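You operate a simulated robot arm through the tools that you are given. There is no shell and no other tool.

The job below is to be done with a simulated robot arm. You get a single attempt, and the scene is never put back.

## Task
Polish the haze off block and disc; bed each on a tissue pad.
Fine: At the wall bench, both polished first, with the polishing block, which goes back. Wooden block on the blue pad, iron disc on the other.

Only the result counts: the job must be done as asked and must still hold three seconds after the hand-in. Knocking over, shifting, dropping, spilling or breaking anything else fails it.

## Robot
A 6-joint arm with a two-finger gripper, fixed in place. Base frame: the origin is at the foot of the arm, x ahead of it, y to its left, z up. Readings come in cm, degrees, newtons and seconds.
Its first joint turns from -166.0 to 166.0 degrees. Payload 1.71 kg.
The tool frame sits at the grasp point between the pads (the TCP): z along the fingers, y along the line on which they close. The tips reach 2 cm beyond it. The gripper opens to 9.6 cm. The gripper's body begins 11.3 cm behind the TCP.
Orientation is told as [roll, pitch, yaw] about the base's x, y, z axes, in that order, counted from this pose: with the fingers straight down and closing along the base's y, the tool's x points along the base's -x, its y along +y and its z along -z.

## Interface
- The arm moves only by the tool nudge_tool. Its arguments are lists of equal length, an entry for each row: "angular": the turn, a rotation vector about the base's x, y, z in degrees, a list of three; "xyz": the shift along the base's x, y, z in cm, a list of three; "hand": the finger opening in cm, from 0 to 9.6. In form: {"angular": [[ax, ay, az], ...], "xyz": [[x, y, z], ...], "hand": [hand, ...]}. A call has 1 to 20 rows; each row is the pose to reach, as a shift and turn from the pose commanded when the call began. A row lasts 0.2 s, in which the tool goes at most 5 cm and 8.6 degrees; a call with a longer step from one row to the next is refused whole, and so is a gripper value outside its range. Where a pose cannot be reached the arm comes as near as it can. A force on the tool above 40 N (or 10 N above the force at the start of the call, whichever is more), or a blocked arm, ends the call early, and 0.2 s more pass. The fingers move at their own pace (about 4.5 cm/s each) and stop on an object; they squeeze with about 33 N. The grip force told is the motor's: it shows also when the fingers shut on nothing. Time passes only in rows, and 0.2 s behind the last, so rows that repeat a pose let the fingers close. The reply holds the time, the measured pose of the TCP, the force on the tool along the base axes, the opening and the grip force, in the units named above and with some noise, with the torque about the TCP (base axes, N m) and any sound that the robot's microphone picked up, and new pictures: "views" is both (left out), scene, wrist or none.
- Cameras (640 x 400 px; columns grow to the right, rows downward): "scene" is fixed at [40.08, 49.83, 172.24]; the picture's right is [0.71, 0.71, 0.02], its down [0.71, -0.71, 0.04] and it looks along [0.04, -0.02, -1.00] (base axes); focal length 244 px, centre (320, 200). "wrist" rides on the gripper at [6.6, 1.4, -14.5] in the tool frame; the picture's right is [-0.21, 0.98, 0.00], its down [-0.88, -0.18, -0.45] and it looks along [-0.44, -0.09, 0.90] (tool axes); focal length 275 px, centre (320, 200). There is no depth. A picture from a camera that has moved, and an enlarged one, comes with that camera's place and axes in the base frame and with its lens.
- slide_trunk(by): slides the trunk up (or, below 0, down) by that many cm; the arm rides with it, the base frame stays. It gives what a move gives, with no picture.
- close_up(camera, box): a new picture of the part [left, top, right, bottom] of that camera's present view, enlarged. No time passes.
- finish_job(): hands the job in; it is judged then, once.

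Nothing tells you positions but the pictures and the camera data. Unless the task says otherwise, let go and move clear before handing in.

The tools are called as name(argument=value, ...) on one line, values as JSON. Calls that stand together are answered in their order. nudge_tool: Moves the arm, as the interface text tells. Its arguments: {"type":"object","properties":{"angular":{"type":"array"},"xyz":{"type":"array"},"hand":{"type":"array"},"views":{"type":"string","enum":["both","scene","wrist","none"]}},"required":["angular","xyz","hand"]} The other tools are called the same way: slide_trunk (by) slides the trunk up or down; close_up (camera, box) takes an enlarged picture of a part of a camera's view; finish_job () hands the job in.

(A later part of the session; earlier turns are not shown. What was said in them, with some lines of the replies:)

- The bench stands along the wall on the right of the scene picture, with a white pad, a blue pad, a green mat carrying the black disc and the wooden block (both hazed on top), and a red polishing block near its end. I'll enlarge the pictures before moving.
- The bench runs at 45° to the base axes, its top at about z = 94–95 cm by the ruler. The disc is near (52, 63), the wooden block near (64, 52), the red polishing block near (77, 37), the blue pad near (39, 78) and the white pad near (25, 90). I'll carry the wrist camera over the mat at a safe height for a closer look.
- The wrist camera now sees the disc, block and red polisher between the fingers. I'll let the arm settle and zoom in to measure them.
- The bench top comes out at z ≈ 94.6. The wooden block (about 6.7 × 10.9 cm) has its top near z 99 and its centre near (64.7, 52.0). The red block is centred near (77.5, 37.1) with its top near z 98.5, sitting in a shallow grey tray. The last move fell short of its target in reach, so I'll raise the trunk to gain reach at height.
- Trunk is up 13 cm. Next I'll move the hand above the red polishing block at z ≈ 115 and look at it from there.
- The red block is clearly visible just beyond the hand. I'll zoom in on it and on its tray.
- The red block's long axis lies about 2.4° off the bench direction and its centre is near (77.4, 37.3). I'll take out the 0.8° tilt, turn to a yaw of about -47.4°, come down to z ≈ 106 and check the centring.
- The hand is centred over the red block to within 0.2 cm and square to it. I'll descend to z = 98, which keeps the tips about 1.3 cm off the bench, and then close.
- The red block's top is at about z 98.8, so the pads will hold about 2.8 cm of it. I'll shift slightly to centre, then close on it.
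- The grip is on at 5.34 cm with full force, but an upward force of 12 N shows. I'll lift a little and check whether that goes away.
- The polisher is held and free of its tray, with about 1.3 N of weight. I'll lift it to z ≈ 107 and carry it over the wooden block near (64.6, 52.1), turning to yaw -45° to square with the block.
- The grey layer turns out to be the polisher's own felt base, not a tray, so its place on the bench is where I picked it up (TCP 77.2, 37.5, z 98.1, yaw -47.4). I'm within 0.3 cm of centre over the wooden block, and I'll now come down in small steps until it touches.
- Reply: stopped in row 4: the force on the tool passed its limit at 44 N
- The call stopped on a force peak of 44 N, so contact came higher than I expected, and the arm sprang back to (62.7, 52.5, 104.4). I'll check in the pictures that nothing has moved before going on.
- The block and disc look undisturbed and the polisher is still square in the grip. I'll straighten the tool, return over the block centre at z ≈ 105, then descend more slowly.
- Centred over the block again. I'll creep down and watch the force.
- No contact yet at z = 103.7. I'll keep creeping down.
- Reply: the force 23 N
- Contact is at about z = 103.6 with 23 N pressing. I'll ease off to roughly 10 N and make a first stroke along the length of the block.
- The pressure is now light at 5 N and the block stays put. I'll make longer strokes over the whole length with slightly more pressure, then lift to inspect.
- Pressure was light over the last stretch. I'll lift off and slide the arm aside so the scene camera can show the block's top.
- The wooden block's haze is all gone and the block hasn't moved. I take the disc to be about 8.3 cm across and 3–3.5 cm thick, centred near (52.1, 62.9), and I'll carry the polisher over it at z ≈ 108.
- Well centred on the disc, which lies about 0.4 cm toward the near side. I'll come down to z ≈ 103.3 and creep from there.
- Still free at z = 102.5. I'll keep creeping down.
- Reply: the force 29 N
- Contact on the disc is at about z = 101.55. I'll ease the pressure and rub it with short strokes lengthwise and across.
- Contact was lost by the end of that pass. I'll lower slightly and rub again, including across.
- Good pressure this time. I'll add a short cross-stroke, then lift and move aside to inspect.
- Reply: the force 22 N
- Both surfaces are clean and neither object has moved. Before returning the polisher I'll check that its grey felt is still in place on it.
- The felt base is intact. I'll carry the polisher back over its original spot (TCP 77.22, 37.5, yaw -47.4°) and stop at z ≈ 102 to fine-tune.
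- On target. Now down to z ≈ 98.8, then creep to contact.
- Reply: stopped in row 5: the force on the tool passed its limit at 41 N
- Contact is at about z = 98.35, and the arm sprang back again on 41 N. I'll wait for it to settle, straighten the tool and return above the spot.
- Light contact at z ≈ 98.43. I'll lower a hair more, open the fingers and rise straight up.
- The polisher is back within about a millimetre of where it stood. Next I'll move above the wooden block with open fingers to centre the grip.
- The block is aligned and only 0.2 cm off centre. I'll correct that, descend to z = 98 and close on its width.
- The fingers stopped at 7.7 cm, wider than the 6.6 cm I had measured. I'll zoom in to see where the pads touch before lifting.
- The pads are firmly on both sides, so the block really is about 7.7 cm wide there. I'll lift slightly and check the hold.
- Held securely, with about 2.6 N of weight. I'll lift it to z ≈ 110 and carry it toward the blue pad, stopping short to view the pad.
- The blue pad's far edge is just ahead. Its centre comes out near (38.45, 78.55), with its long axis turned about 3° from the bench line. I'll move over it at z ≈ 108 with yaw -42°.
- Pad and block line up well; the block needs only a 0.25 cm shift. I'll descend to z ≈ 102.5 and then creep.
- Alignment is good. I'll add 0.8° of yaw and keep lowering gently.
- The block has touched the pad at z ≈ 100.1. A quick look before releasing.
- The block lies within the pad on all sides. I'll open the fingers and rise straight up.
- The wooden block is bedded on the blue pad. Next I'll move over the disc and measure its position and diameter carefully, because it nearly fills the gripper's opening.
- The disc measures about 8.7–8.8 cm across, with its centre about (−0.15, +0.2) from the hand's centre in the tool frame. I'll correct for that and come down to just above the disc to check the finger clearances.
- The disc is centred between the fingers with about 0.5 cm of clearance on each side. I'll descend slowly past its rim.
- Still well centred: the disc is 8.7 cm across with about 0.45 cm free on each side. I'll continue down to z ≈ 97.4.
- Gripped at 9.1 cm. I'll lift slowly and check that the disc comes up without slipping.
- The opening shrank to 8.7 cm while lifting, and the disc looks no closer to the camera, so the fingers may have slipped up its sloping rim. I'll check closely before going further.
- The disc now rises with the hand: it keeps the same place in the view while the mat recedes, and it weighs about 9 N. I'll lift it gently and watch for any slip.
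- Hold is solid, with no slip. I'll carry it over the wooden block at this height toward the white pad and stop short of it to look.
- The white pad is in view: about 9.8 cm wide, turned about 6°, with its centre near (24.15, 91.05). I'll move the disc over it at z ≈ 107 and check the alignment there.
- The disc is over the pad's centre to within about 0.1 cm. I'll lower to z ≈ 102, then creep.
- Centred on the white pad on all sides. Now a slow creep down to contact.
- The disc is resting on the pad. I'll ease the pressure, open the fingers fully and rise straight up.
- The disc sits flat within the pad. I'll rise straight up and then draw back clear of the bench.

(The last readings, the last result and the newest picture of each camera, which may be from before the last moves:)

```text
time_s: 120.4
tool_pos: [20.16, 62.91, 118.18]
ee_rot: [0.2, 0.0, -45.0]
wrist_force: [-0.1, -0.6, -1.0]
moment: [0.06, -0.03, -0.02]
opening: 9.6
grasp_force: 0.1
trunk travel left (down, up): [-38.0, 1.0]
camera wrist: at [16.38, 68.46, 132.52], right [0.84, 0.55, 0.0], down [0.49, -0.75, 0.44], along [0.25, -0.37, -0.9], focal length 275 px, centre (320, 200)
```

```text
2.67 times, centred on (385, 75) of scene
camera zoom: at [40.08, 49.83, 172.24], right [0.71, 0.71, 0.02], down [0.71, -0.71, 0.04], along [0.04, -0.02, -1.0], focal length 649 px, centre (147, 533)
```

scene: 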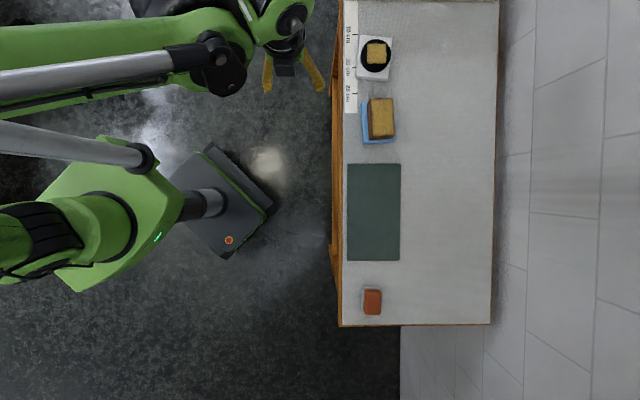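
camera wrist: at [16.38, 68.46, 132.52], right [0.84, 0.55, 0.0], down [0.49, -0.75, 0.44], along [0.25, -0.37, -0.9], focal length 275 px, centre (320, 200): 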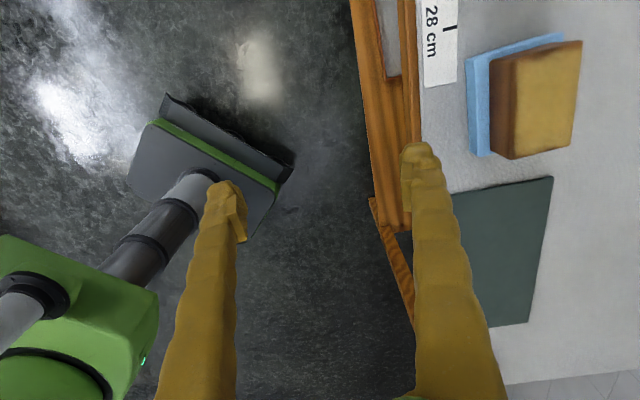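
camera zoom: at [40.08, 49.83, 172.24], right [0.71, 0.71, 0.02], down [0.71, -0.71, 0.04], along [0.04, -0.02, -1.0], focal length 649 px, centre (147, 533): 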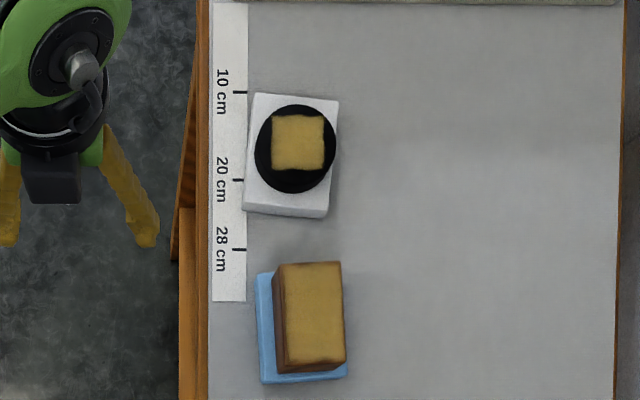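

Everything looks in place. One last close look at the pads and the polisher before handing in.

close_up(camera="scene", box=[345, 25, 415, 85])

close_up(camera="scene", box=[345, 90, 415, 150])

close_up(camera="scene", box=[345, 275, 401, 330])

close_up(camera="wrist", box=[440, 10, 600, 170])

```text
6.67 times, centred on (380, 55) of scene
camera zoom: at [40.08, 49.83, 172.24], right [0.71, 0.71, 0.02], down [0.71, -0.71, 0.04], along [0.04, -0.02, -1.0], focal length 1623 px, centre (-80, 1167)
```

zoom: 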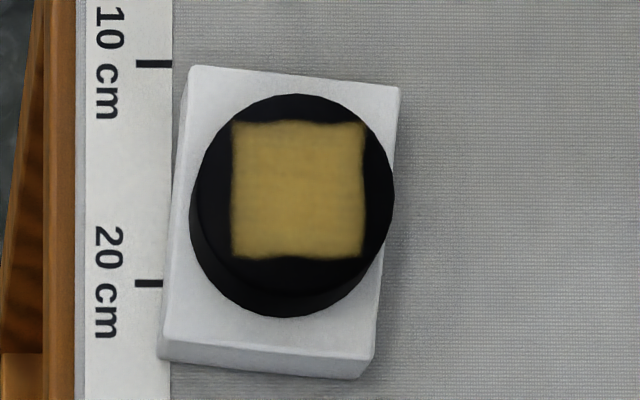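

```text
6.67 times, centred on (380, 120) of scene
camera zoom: at [40.08, 49.83, 172.24], right [0.71, 0.71, 0.02], down [0.71, -0.71, 0.04], along [0.04, -0.02, -1.0], focal length 1623 px, centre (-80, 733)
```

zoom: 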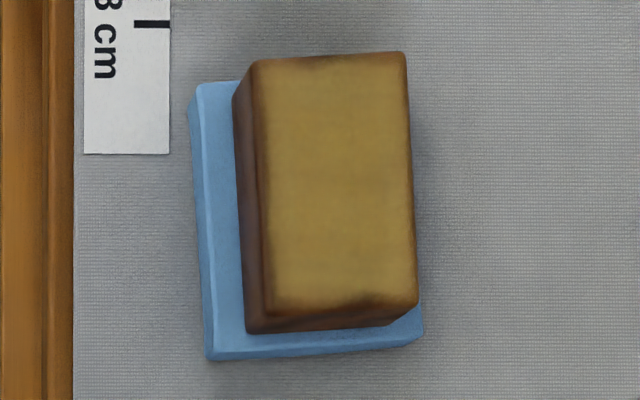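

```text
7.27 times, centred on (373, 302) of scene
camera zoom: at [40.08, 49.83, 172.24], right [0.71, 0.71, 0.02], down [0.71, -0.71, 0.04], along [0.04, -0.02, -1.0], focal length 1771 px, centre (-66, -546)
```

zoom: 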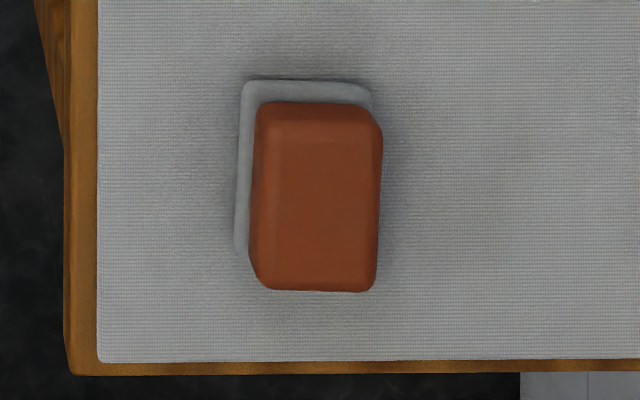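

```text
2.50 times, centred on (520, 90) of wrist
camera zoom: at [16.38, 68.46, 132.52], right [0.84, 0.55, 0.0], down [0.49, -0.75, 0.44], along [0.25, -0.37, -0.9], focal length 688 px, centre (-180, 475)
```

zoom: 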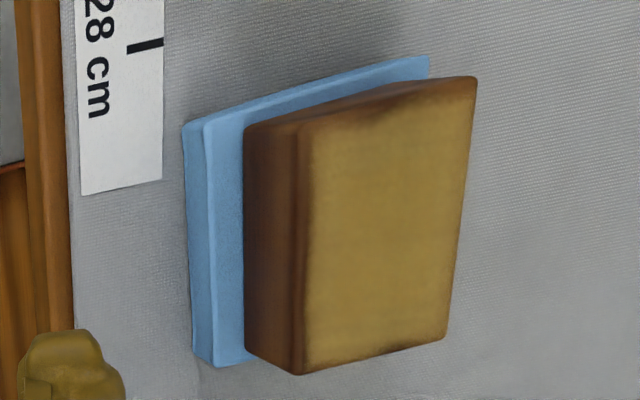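

finish_job()

```text
The job is handed in.
```

I've handed the job in, with everything done as you asked.

- **Polishing:** the haze spots are gone from both the wooden block and the iron disc. Both were polished before either was moved.
- **Polishing block:** it is back within about a millimetre of where it stood.
- **Wooden block:** it rests on the blue pad, clear of the pad's edges.
- **Iron disc:** it rests flat on the white pad. It is almost as wide as the pad, and in the last picture it sits up to about 4 mm to one side, so its rim may be level with that edge.

The disc slipped slightly in the grip as it left the mat, then held without further slipping. The arm also stopped on its force limit twice with the polishing block in its grip, once on the wooden block and once on the bench. Nothing was knocked over or dropped, and the pads did not move.

The arm is drawn back off the bench with its fingers open. I left the trunk raised 13 cm.
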